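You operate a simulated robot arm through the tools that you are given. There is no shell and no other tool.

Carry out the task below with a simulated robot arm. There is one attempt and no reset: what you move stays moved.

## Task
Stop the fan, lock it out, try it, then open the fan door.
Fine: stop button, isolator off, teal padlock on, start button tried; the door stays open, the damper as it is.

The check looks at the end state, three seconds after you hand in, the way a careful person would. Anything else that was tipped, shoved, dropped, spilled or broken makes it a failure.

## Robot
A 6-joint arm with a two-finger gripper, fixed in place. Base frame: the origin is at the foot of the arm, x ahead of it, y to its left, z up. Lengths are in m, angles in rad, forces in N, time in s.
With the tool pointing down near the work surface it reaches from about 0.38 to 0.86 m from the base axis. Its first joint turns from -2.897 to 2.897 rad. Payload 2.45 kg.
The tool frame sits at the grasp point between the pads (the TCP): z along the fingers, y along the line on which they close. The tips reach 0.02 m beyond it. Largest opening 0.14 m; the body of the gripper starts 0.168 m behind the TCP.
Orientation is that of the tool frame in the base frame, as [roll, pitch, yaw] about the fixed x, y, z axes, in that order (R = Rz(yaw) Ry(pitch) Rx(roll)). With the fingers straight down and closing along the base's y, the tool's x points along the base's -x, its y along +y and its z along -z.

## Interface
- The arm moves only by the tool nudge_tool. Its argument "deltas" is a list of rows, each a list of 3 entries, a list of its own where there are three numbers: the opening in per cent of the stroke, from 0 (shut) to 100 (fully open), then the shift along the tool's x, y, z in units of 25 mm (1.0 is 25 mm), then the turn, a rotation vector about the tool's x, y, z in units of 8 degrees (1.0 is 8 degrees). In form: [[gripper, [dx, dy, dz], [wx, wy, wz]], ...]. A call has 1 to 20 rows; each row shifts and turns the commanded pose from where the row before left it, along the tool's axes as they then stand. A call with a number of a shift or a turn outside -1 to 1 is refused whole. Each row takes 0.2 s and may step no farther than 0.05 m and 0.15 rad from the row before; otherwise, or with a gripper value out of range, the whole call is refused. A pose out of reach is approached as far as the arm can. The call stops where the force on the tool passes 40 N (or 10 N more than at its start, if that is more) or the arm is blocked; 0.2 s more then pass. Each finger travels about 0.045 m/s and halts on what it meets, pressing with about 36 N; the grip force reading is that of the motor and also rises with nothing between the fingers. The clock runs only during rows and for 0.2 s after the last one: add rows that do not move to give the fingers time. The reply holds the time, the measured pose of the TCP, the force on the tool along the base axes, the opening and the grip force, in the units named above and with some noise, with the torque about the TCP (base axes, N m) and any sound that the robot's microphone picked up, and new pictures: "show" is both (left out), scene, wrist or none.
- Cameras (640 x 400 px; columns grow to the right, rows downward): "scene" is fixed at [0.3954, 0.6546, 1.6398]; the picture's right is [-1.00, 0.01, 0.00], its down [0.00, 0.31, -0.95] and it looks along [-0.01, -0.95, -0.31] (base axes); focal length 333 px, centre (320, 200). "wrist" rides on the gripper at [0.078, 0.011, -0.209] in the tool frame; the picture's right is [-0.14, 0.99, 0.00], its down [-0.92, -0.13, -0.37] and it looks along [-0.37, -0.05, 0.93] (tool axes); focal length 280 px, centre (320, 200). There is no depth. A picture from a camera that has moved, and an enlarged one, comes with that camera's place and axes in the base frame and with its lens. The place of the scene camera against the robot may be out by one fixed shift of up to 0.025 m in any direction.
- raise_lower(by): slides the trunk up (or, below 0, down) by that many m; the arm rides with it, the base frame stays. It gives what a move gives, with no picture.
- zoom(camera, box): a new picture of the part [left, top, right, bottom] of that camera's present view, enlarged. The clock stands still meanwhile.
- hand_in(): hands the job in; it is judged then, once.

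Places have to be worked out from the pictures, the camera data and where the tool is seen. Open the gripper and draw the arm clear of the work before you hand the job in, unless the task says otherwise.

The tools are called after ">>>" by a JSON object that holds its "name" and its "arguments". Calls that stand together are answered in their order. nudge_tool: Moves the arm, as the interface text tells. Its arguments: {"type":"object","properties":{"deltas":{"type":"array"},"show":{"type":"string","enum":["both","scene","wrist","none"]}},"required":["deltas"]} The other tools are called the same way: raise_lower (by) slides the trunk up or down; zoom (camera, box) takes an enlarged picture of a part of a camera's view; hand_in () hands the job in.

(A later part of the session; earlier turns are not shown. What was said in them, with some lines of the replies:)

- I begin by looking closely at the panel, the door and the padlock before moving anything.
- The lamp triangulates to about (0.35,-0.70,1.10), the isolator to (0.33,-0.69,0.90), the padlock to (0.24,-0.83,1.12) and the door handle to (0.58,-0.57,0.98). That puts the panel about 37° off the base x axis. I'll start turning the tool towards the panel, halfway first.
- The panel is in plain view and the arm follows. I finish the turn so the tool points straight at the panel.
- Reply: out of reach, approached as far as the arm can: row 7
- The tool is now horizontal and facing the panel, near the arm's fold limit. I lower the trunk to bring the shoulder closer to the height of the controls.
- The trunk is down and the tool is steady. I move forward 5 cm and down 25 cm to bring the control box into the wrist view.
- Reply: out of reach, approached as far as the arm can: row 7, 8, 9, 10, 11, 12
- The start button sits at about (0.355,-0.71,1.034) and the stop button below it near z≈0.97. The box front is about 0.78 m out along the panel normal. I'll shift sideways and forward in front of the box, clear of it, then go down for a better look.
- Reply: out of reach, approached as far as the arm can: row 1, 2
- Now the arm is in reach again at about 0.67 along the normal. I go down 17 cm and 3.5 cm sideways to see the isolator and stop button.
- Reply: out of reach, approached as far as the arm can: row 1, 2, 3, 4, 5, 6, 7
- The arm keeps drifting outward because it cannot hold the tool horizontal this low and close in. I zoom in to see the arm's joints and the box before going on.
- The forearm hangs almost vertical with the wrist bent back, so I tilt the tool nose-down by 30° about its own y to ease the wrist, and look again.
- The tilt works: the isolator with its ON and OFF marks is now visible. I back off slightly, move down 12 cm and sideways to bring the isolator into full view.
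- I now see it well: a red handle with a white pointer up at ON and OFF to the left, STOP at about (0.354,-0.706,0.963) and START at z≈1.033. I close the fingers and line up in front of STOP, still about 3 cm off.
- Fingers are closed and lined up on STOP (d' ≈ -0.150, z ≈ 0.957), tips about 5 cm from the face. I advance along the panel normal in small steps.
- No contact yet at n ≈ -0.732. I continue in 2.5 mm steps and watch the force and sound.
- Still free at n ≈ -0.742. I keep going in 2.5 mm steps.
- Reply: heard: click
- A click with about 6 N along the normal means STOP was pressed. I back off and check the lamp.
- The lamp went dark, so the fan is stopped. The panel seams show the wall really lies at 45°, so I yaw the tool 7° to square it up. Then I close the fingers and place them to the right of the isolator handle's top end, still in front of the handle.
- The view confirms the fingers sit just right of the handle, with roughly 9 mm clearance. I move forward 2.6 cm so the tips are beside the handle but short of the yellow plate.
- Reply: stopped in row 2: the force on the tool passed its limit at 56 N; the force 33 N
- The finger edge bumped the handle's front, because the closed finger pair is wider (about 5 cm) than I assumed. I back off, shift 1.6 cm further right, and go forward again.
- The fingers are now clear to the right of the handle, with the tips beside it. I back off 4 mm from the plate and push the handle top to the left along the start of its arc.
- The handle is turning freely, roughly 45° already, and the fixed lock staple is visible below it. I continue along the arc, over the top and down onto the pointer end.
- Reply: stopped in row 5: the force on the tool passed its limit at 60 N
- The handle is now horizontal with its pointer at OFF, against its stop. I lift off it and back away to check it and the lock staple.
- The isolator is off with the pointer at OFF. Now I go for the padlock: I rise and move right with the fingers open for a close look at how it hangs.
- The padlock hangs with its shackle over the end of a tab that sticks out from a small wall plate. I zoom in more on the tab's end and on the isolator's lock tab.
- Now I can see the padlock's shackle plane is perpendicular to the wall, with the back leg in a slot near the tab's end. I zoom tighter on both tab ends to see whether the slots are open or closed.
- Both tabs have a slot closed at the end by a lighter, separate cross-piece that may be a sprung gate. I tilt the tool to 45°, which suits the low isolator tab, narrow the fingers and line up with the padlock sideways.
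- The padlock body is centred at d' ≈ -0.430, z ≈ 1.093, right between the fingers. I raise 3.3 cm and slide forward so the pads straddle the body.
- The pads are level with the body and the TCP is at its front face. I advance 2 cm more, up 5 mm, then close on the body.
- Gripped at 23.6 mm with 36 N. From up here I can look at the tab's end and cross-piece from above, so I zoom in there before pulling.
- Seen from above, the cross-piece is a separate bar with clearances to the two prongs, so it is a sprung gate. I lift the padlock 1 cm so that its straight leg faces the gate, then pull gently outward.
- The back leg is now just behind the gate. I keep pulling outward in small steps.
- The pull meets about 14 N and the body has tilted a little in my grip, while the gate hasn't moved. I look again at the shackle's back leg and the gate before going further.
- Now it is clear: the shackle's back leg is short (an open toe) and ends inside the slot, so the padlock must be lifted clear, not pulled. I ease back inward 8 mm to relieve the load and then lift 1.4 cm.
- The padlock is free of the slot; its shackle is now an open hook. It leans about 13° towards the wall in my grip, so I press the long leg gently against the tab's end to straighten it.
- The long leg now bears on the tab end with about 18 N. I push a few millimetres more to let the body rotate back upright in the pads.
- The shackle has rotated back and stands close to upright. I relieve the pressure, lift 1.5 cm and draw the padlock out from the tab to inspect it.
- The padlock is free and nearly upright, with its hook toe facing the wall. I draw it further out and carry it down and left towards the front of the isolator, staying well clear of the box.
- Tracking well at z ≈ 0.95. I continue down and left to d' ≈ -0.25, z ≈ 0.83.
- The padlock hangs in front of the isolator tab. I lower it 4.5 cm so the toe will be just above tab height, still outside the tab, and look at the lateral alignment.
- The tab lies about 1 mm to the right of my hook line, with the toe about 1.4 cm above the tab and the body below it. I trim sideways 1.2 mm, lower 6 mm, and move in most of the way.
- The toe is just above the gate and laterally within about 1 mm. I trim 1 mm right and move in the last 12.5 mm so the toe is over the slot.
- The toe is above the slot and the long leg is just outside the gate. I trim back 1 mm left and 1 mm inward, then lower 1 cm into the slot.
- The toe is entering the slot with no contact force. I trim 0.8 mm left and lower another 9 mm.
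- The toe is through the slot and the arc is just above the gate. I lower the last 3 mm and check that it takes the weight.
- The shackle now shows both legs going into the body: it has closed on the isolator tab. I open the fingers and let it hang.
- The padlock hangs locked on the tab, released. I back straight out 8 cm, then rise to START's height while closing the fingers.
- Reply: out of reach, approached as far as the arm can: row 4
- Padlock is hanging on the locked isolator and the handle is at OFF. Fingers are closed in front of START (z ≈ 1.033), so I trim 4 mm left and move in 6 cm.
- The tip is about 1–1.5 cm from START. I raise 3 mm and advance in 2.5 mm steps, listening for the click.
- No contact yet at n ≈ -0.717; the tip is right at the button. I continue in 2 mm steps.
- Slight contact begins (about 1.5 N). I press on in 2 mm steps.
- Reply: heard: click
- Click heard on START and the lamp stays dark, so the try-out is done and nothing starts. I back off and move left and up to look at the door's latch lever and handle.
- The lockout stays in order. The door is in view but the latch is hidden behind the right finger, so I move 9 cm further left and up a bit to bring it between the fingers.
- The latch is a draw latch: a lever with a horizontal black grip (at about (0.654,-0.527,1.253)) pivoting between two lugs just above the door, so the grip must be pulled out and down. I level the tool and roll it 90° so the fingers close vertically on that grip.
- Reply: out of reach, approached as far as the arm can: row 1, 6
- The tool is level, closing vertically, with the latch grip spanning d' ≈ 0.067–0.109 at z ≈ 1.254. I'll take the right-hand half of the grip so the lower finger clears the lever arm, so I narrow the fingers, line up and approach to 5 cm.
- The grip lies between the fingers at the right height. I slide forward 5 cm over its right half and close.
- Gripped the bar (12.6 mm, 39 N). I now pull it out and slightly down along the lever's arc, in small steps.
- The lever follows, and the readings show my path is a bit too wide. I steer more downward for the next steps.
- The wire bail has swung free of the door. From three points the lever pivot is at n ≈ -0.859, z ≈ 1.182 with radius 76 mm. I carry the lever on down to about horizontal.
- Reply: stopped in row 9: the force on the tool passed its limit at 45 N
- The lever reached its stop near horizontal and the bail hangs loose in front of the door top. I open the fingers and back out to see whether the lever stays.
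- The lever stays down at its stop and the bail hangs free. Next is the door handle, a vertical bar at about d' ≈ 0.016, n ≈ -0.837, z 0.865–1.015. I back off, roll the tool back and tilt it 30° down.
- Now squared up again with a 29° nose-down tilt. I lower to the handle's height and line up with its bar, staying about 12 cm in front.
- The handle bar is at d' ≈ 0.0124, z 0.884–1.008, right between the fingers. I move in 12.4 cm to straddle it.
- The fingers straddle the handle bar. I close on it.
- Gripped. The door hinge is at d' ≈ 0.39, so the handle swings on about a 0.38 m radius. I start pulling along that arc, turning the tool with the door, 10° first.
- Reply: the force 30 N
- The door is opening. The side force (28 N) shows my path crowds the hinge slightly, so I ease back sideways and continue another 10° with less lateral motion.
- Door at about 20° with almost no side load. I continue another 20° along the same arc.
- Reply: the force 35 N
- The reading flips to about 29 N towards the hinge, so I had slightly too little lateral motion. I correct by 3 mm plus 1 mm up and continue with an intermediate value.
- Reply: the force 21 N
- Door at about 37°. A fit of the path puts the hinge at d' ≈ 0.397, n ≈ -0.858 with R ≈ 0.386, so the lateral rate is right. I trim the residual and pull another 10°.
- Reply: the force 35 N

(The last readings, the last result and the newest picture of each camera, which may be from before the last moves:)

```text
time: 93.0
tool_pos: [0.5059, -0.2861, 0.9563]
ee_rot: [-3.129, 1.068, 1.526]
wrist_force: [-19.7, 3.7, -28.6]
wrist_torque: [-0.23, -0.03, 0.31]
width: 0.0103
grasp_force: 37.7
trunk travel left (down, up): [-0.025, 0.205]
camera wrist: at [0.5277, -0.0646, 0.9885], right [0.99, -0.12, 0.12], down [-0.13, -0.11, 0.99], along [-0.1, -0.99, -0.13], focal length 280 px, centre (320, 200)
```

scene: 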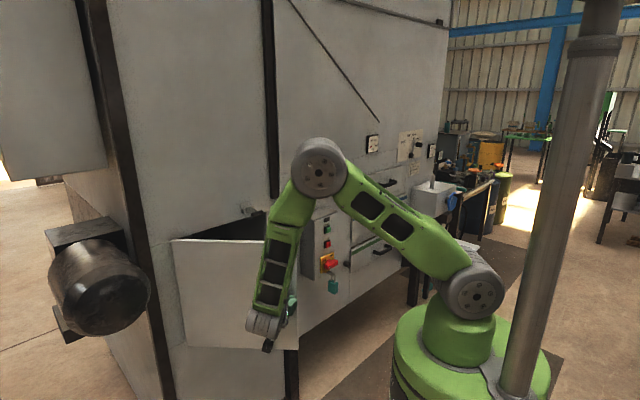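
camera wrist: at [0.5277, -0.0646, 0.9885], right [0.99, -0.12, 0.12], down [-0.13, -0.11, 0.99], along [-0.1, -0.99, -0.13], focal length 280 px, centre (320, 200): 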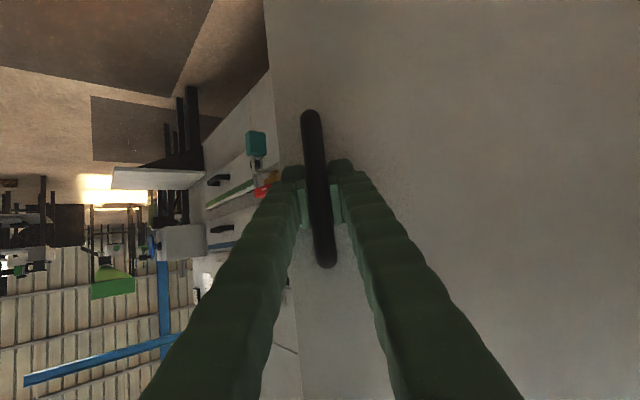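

About 47° open. The vertical load shows I lifted a touch too far, so I drop 1 mm, ease sideways, and continue 7.5°.

>>> {"name": "nudge_tool", "arguments": {"deltas": [[0, [0.36, 0.02, -0.553], [0.2743, 0, 0.1497]], [0, [0.315, 0.06, -0.578], [0.2743, 0, 0.1497]], [0, [0.315, 0.06, -0.578], [0.2743, 0, 0.1497]], [0, [0, 0, 0], [0, 0, 0]]]}}

```text
time: 94.0
tool_pos: [0.5165, -0.2353, 0.9561]
ee_rot: [-3.14, 1.073, 1.391]
wrist_force: [-17.7, 5.0, -15.2]
wrist_torque: [-0.43, 0.18, 0.24]
width: 0.0098
grasp_force: 37.1
trunk travel left (down, up): [-0.025, 0.205]
camera wrist: at [0.5656, -0.0187, 0.9882], right [0.96, -0.24, 0.12], down [-0.15, -0.09, 0.99], along [-0.23, -0.97, -0.12], focal length 280 px, centre (320, 200)
```

scene: 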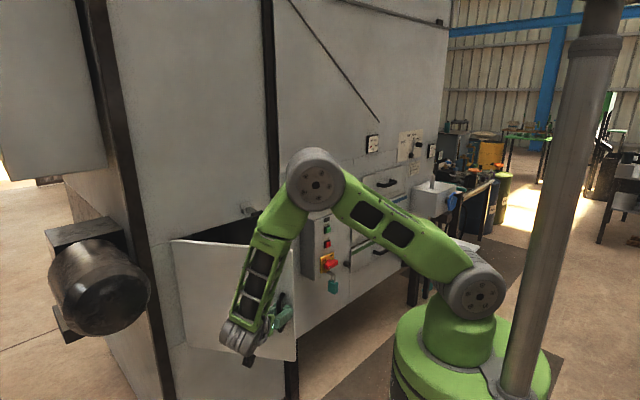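
wrist: 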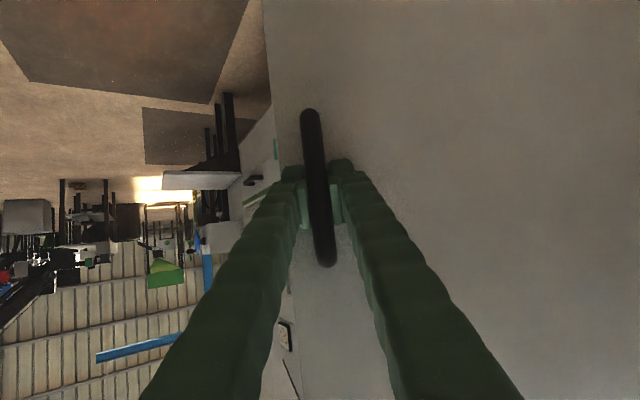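

About 55° open. I relieve a little sideways and downward load and keep pulling another 10°.

>>> {"name": "nudge_tool", "arguments": {"deltas": [[0, [0.345, 0.0, -0.563], [0.2743, 0, 0.1497]], [0, [0.315, 0.055, -0.578], [0.2743, 0, 0.1497]], [0, [0.315, 0.055, -0.578], [0.2743, 0, 0.1497]], [0, [0.315, 0.055, -0.578], [0.2743, 0, 0.1497]], [0, [0, 0, 0], [0, 0, 0]]]}}

```text
time: 95.2
tool_pos: [0.5395, -0.172, 0.9568]
ee_rot: [3.132, 1.074, 1.212]
wrist_force: [15.8, -7.0, 16.9]
wrist_torque: [-0.05, -0.03, -0.28]
width: 0.0102
grasp_force: 37.6
trunk travel left (down, up): [-0.025, 0.205]
camera wrist: at [0.6243, 0.0314, 0.9883], right [0.91, -0.4, 0.12], down [-0.16, -0.06, 0.98], along [-0.39, -0.91, -0.12], focal length 280 px, centre (320, 200)
```

scene: 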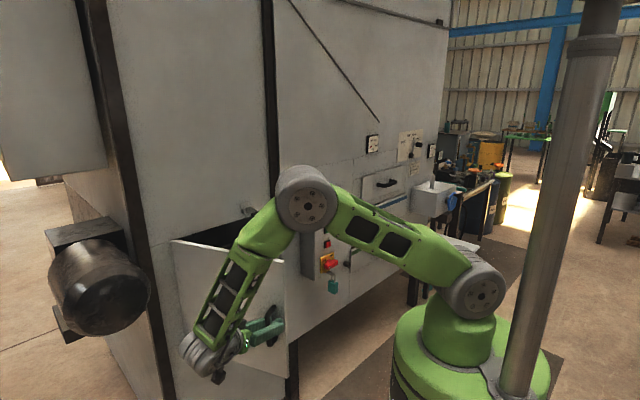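
wrist: 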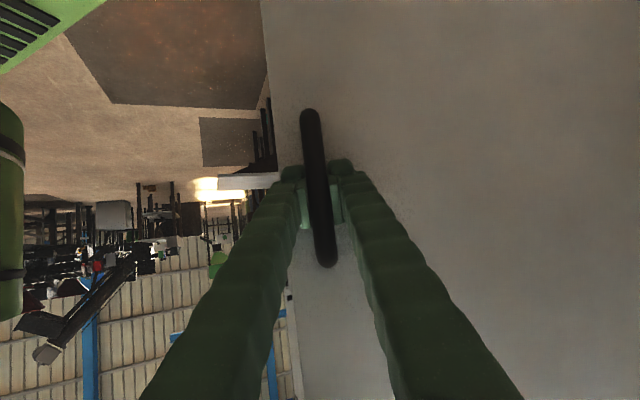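

About 64° open and still moving freely. I trim 1.5 mm towards the hinge and go on another 10°.

>>> {"name": "nudge_tool", "arguments": {"deltas": [[0, [0.29, 0.11, -0.59], [0.2743, 0, 0.1497]], [0, [0.315, 0.06, -0.578], [0.2743, 0, 0.1497]], [0, [0.315, 0.06, -0.578], [0.2743, 0, 0.1497]], [0, [0.315, 0.06, -0.578], [0.2743, 0, 0.1497]], [0, [0, 0, 0], [0, 0, 0]]]}}

```text
time: 96.4
tool_pos: [0.5719, -0.1168, 0.9556]
ee_rot: [3.135, 1.072, 1.042]
wrist_force: [28.0, -21.2, 10.4]
wrist_torque: [0.29, -0.43, -0.53]
width: 0.0104
grasp_force: 37.8
trunk travel left (down, up): [-0.025, 0.205]
camera wrist: at [0.6907, 0.0694, 0.9882], right [0.82, -0.55, 0.12], down [-0.17, -0.04, 0.98], along [-0.54, -0.83, -0.12], focal length 280 px, centre (320, 200)
```

scene: 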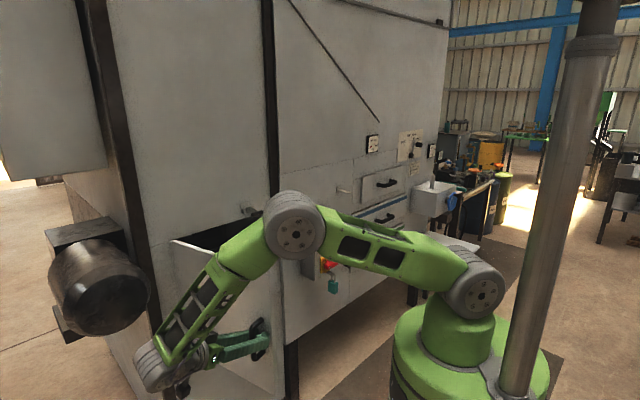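
wrist: 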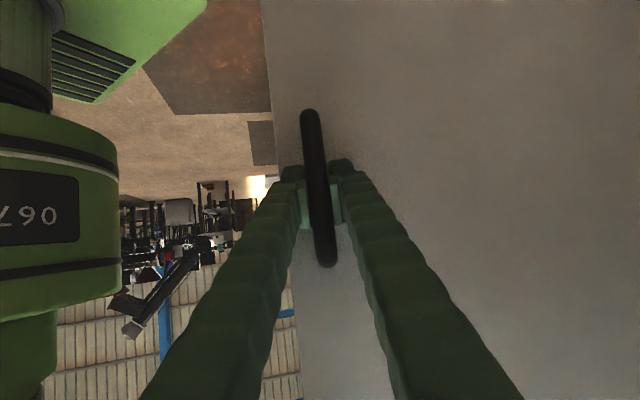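

The door is about 74° open with a fair side load. The elbow is now close above the door's edge, so I stop pulling here, relieve the side load and let go of the handle.

>>> {"name": "nudge_tool", "arguments": {"deltas": [[0, [0, 0.06, 0], [0, 0, 0]], [0, [0, 0.05, 0], [0, 0, 0]], [0, [0, 0, 0], [0, 0, 0]], [20, [0, 0, 0], [0, 0, 0]], [40, [0, 0, 0], [0, 0, 0]], [50, [0, 0, 0], [0, 0, 0]], [50, [0, 0, 0], [0, 0, 0]], [50, [0, 0, 0], [0, 0, 0]]]}}

>>> {"name": "zoom", "arguments": {"camera": "scene", "box": [130, 180, 330, 400]}}

```text
time: 98.2
tool_pos: [0.5702, -0.1171, 0.9563]
ee_rot: [-3.141, 1.074, 1.04]
wrist_force: [-0.3, 0.9, 0.0]
wrist_torque: [0.0, -0.02, 0.01]
width: 0.0699
grasp_force: 0.0
trunk travel left (down, up): [-0.025, 0.205]
camera wrist: at [0.6907, 0.0698, 0.9886], right [0.82, -0.56, 0.12], down [-0.17, -0.04, 0.98], along [-0.54, -0.83, -0.12], focal length 280 px, centre (320, 200)
```

scene: 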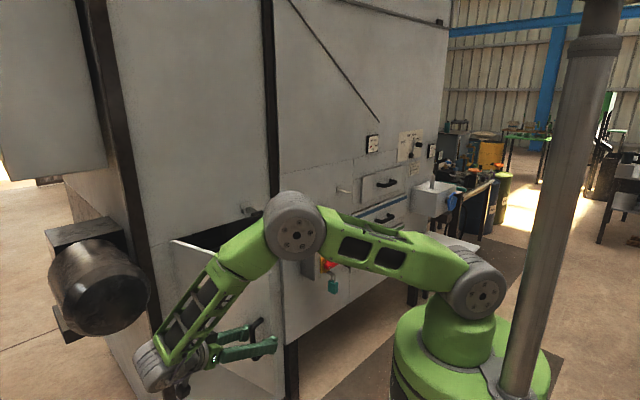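
wrist: 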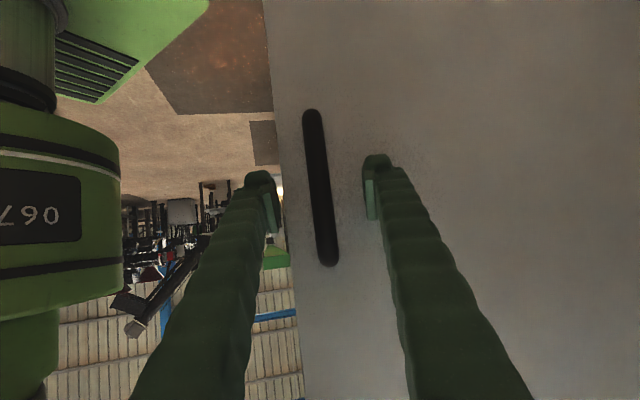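

```text
1.82 times, centred on (230, 290) of scene
camera zoom: at [0.3954, 0.6546, 1.6398], right [-1.0, 0.01, 0.0], down [0.0, 0.31, -0.95], along [-0.01, -0.95, -0.31], focal length 606 px, centre (484, 36)
```

zoom: 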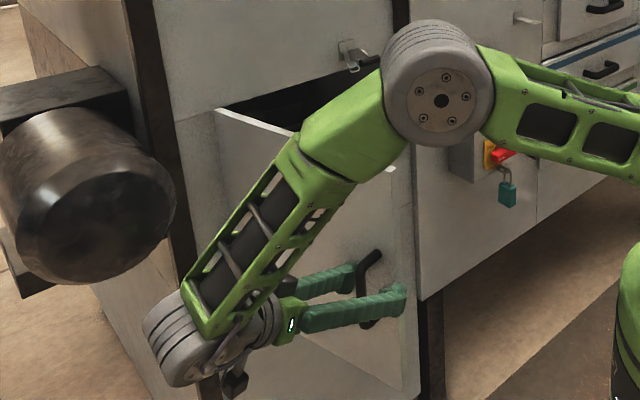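

The door holds still at about 74° with the fingers open. I back the fingers straight off the handle.

>>> {"name": "nudge_tool", "arguments": {"deltas": [[50, [0.19, 0, -0.35], [0, 0, 0]], [50, [0.38, 0, -0.703], [0, 0, 0]], [50, [0.38, 0, -0.703], [0, 0, 0]], [50, [0.38, 0, -0.703], [0, 0, 0]], [50, [0.38, 0, -0.703], [0, 0, 0]], [50, [0, 0, 0], [0, 0, 0]]]}}

>>> {"name": "zoom", "arguments": {"camera": "scene", "box": [100, 180, 400, 400]}}

```text
time: 99.6
tool_pos: [0.6176, -0.0387, 0.9557]
ee_rot: [-3.141, 1.074, 1.042]
wrist_force: [0.3, 0.2, -0.4]
wrist_torque: [-0.03, -0.02, 0.02]
width: 0.0701
grasp_force: 0.1
trunk travel left (down, up): [-0.025, 0.205]
camera wrist: at [0.7375, 0.148, 0.9873], right [0.82, -0.56, 0.12], down [-0.17, -0.04, 0.98], along [-0.54, -0.83, -0.12], focal length 280 px, centre (320, 200)
```

scene: 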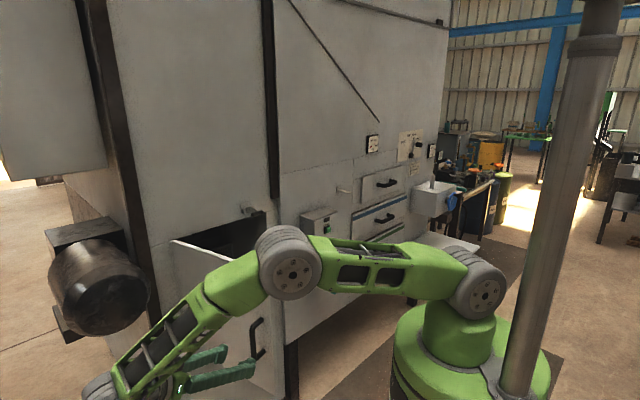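
wrist: 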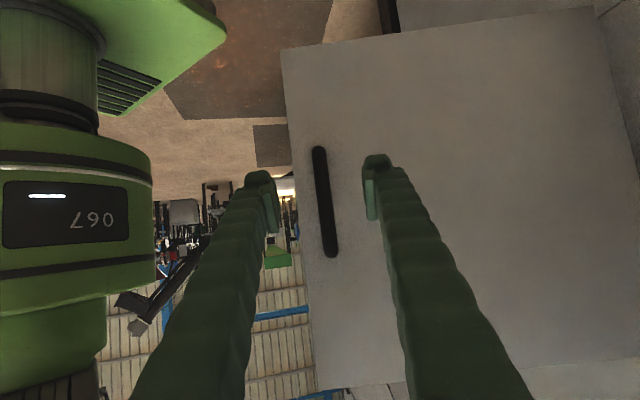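

```text
1.82 times, centred on (250, 290) of scene
camera zoom: at [0.3954, 0.6546, 1.6398], right [-1.0, 0.01, 0.0], down [0.0, 0.31, -0.95], along [-0.01, -0.95, -0.31], focal length 606 px, centre (447, 36)
```

zoom: 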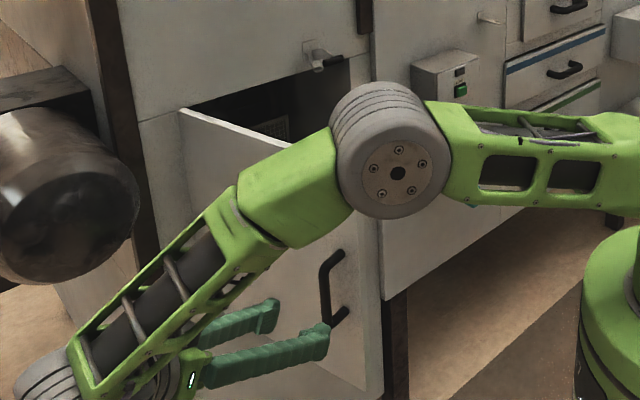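

The fingers are clear of the handle and the door hasn't moved. I raise the hand straight up, away from the door.

>>> {"name": "nudge_tool", "arguments": {"deltas": [[50, [-0.703, 0, -0.381], [0, 0, 0]], [50, [-0.703, 0, -0.381], [0, 0, 0]], [50, [-0.703, 0, -0.381], [0, 0, 0]], [50, [-0.703, 0, -0.381], [0, 0, 0]], [50, [-0.703, 0, -0.381], [0, 0, 0]], [50, [-0.703, 0, -0.381], [0, 0, 0]], [50, [-0.703, 0, -0.381], [0, 0, 0]], [50, [-0.703, 0, -0.381], [0, 0, 0]], [50, [-0.703, 0, -0.381], [0, 0, 0]], [50, [-0.703, 0, -0.381], [0, 0, 0]], [50, [-0.703, 0, -0.381], [0, 0, 0]], [50, [-0.703, 0, -0.381], [0, 0, 0]], [50, [-0.703, 0, -0.381], [0, 0, 0]], [50, [-0.703, 0, -0.381], [0, 0, 0]], [50, [-0.703, 0, -0.381], [0, 0, 0]], [50, [-0.703, 0, -0.381], [0, 0, 0]], [50, [0, 0, 0], [0, 0, 0]]]}}

>>> {"name": "zoom", "arguments": {"camera": "scene", "box": [130, 160, 400, 400]}}

```text
time: 103.2
tool_pos: [0.5926, -0.0639, 1.2507]
ee_rot: [3.134, 1.071, 1.039]
wrist_force: [0.1, 0.0, -0.2]
wrist_torque: [0.01, 0.01, 0.02]
width: 0.07
grasp_force: 0.0
out of reach, approached as far as the arm can: row 13, 14, 15, 16
trunk travel left (down, up): [-0.025, 0.205]
camera wrist: at [0.7114, 0.1226, 1.2833], right [0.82, -0.55, 0.12], down [-0.17, -0.04, 0.98], along [-0.54, -0.83, -0.13], focal length 280 px, centre (320, 200)
```

scene: 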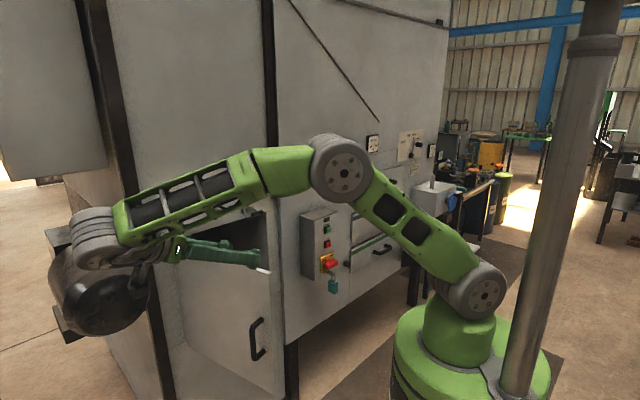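
wrist: 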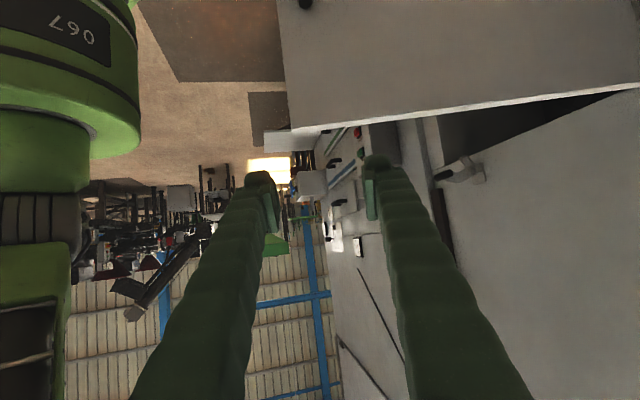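

```text
1.67 times, centred on (265, 280) of scene
camera zoom: at [0.3954, 0.6546, 1.6398], right [-1.0, 0.01, 0.0], down [0.0, 0.31, -0.95], along [-0.01, -0.95, -0.31], focal length 555 px, centre (412, 67)
```

zoom: 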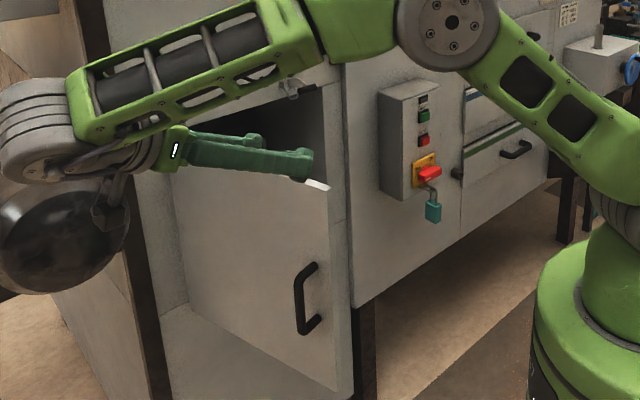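

The hand is up clear of the door, which stays open at about 74°, and the isolator with its padlock looks right. I raise the trunk to lift the whole arm clear.

>>> {"name": "raise_lower", "arguments": {"by": 0.15}}

```text
time: 105.0
tool_pos: [0.5926, -0.0643, 1.401]
ee_rot: [3.135, 1.07, 1.04]
wrist_force: [-0.7, -0.1, 0.3]
wrist_torque: [-0.02, 0.01, 0.03]
width: 0.0703
grasp_force: 0.1
trunk travel left (down, up): [-0.175, 0.055]
```

The whole arm is now 15 cm higher. I check the final state of the door, latch, lockout and damper in close-ups.

>>> {"name": "nudge_tool", "arguments": {"deltas": [[50, [0, 0, 0], [0, 0, 0]], [50, [0, 0, 0], [0, 0, 0]]]}}

>>> {"name": "zoom", "arguments": {"camera": "scene", "box": [295, 200, 375, 300]}}

>>> {"name": "zoom", "arguments": {"camera": "scene", "box": [360, 120, 450, 200]}}

>>> {"name": "zoom", "arguments": {"camera": "scene", "box": [130, 190, 300, 400]}}

>>> {"name": "zoom", "arguments": {"camera": "wrist", "box": [240, 0, 640, 250]}}

```text
time: 105.5
tool_pos: [0.5925, -0.0627, 1.4003]
ee_rot: [3.133, 1.068, 1.04]
wrist_force: [0.5, -0.4, 0.0]
wrist_torque: [0.0, -0.01, -0.02]
width: 0.07
grasp_force: 0.1
trunk travel left (down, up): [-0.175, 0.055]
camera wrist: at [0.7114, 0.1227, 1.4332], right [0.82, -0.55, 0.12], down [-0.17, -0.04, 0.98], along [-0.54, -0.83, -0.13], focal length 280 px, centre (320, 200)
```

scene: 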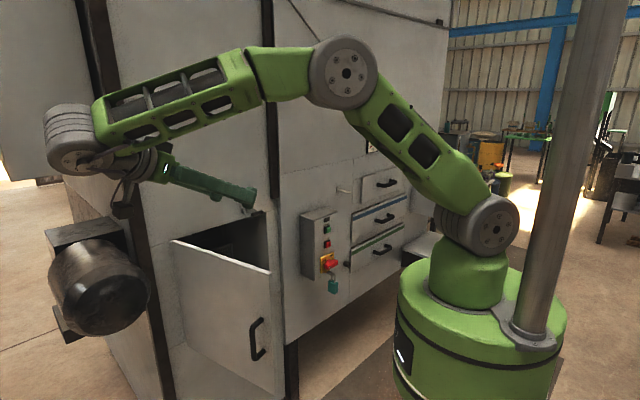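
wrist: 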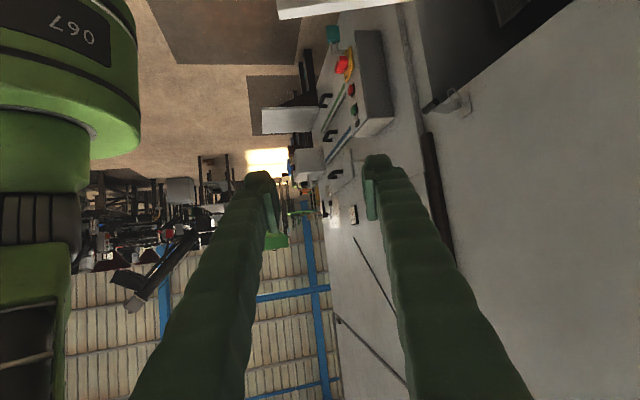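

```text
4.00 times, centred on (335, 250) of scene
camera zoom: at [0.3954, 0.6546, 1.6398], right [-1.0, 0.01, 0.0], down [0.0, 0.31, -0.95], along [-0.01, -0.95, -0.31], focal length 1332 px, centre (260, 0)
```

zoom: 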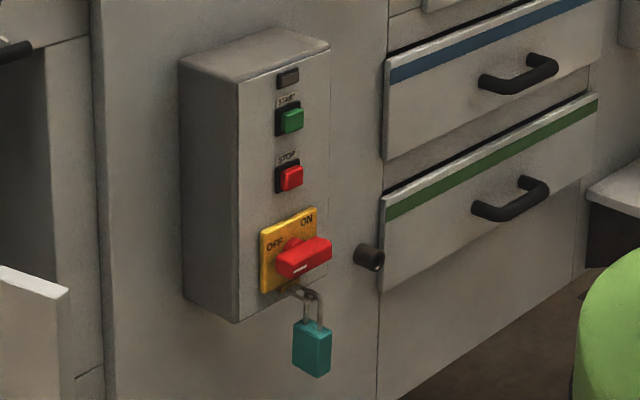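

```text
5.00 times, centred on (405, 160) of scene
camera zoom: at [0.3954, 0.6546, 1.6398], right [-1.0, 0.01, 0.0], down [0.0, 0.31, -0.95], along [-0.01, -0.95, -0.31], focal length 1666 px, centre (-105, 400)
```

zoom: 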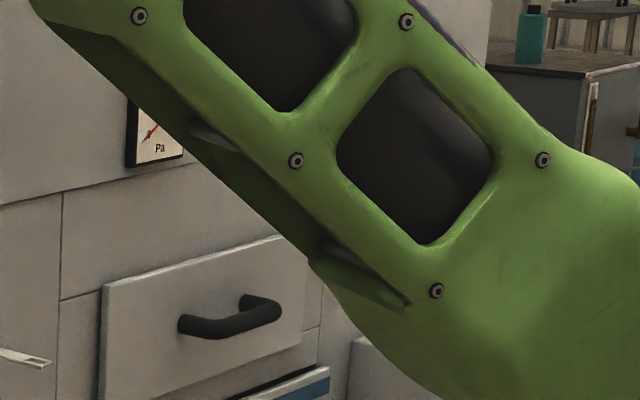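

```text
1.90 times, centred on (215, 295) of scene
camera zoom: at [0.3954, 0.6546, 1.6398], right [-1.0, 0.01, 0.0], down [0.0, 0.31, -0.95], along [-0.01, -0.95, -0.31], focal length 634 px, centre (520, 19)
```

zoom: 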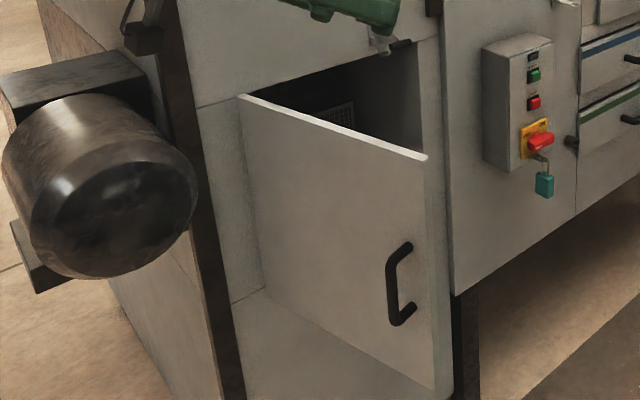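

```text
1.60 times, centred on (440, 125) of wrist
camera zoom: at [0.7114, 0.1227, 1.4332], right [0.82, -0.55, 0.12], down [-0.17, -0.04, 0.98], along [-0.54, -0.83, -0.13], focal length 449 px, centre (128, 320)
```

zoom: 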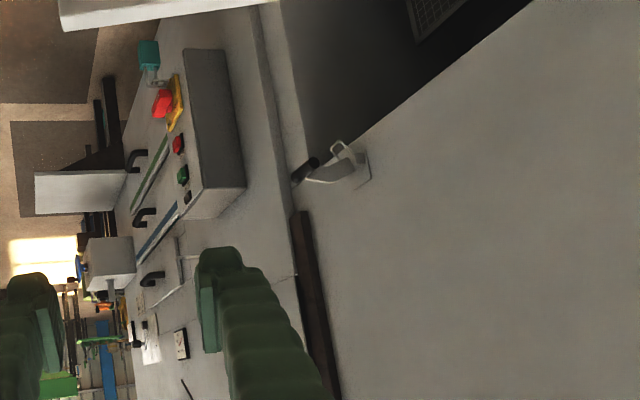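

Everything looks as wanted: the lamp is dark, the isolator is off with the teal padlock on, the latch is open, and the door stands open and still. I draw the hand back a little further from the door.

>>> {"name": "nudge_tool", "arguments": {"deltas": [[50, [0.38, 0, -0.703], [0, 0, 0]], [50, [0.38, 0, -0.703], [0, 0, 0]], [50, [0.38, 0, -0.703], [0, 0, 0]], [50, [0, 0, 0], [0, 0, 0]], [50, [0, 0, 0], [0, 0, 0]]]}}

>>> {"name": "zoom", "arguments": {"camera": "scene", "box": [130, 190, 400, 400]}}

>>> {"name": "zoom", "arguments": {"camera": "wrist", "box": [300, 190, 370, 240]}}

```text
time: 106.8
tool_pos: [0.5948, -0.0335, 1.3751]
ee_rot: [3.13, 1.067, 1.039]
wrist_force: [-0.1, 0.6, 0.5]
wrist_torque: [-0.02, 0.02, -0.03]
width: 0.0699
grasp_force: 0.1
out of reach, approached as far as the arm can: row 1, 2, 3
trunk travel left (down, up): [-0.175, 0.055]
camera wrist: at [0.7134, 0.1522, 1.4087], right [0.83, -0.55, 0.13], down [-0.18, -0.04, 0.98], along [-0.54, -0.83, -0.13], focal length 280 px, centre (320, 200)
```

scene: 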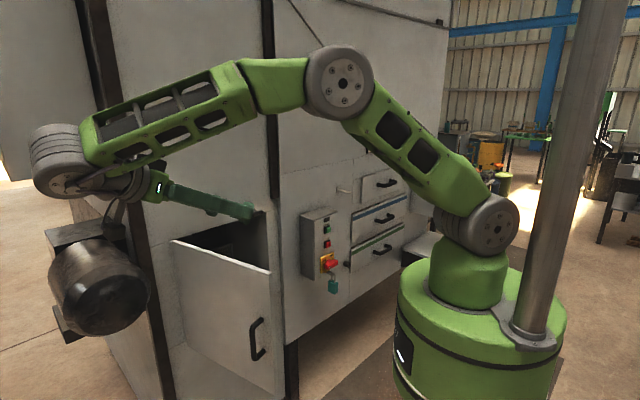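
wrist: 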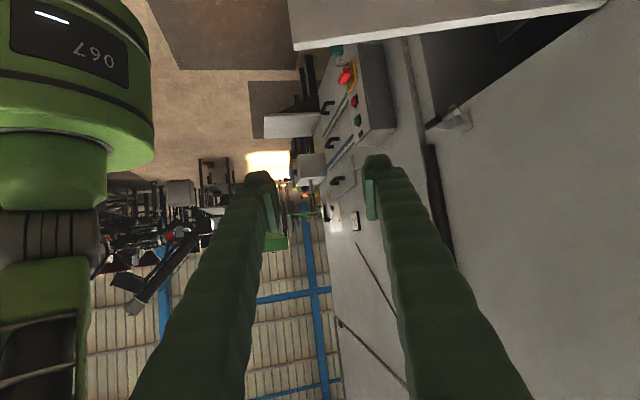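

```text
1.90 times, centred on (265, 295) of scene
camera zoom: at [0.3954, 0.6546, 1.6398], right [-1.0, 0.01, 0.0], down [0.0, 0.31, -0.95], along [-0.01, -0.95, -0.31], focal length 634 px, centre (425, 19)
```

zoom: 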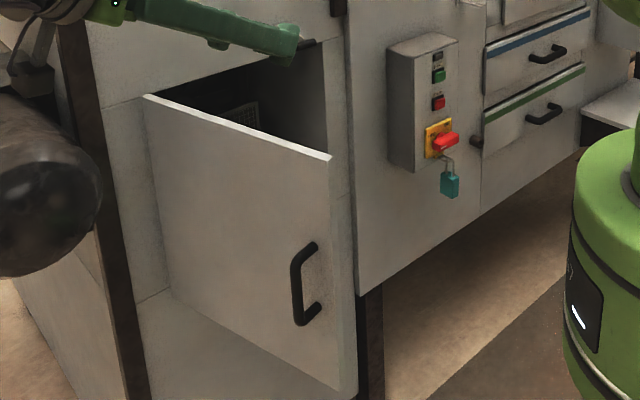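

```text
8.00 times, centred on (335, 215) of wrist
camera zoom: at [0.7134, 0.1522, 1.4087], right [0.83, -0.55, 0.13], down [-0.18, -0.04, 0.98], along [-0.54, -0.83, -0.13], focal length 2243 px, centre (200, 80)
```

zoom: 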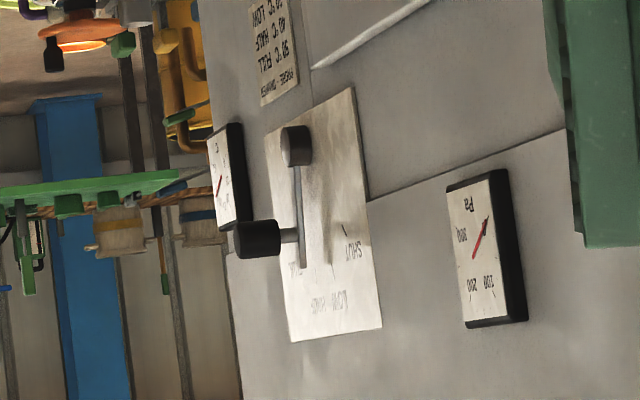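

The damper lever is where it was, the door stands open and still, and the gripper is open and clear of everything with no contact force. I hand the job in.

>>> {"name": "hand_in", "arguments": {}}

```text
The job is handed in.
```

I stopped the fan, locked it out, tried the start button and opened the fan door. The job is handed in; I have not seen the judged result.

- **Stop:** I pressed STOP, heard the click, and the lamp went dark.
- **Isolator:** The handle is turned to OFF, against its stop.
- **Padlock:** The teal padlock hangs closed on the isolator's lock tab.
- **Try:** I pressed START and heard the click; the lamp stayed dark.
- **Door:** I released the latch above the door and pulled the door open to about 74°. It stayed there after I let go. I stopped short of 90° because the elbow was getting close to the door's edge.
- **Damper:** I did not touch it, and it is where it was at the start.

While lining up on the isolator, the fingers bumped the front of its handle once (56 N). Nothing moved. The gripper is open and the arm is about 20 cm above the top of the door.
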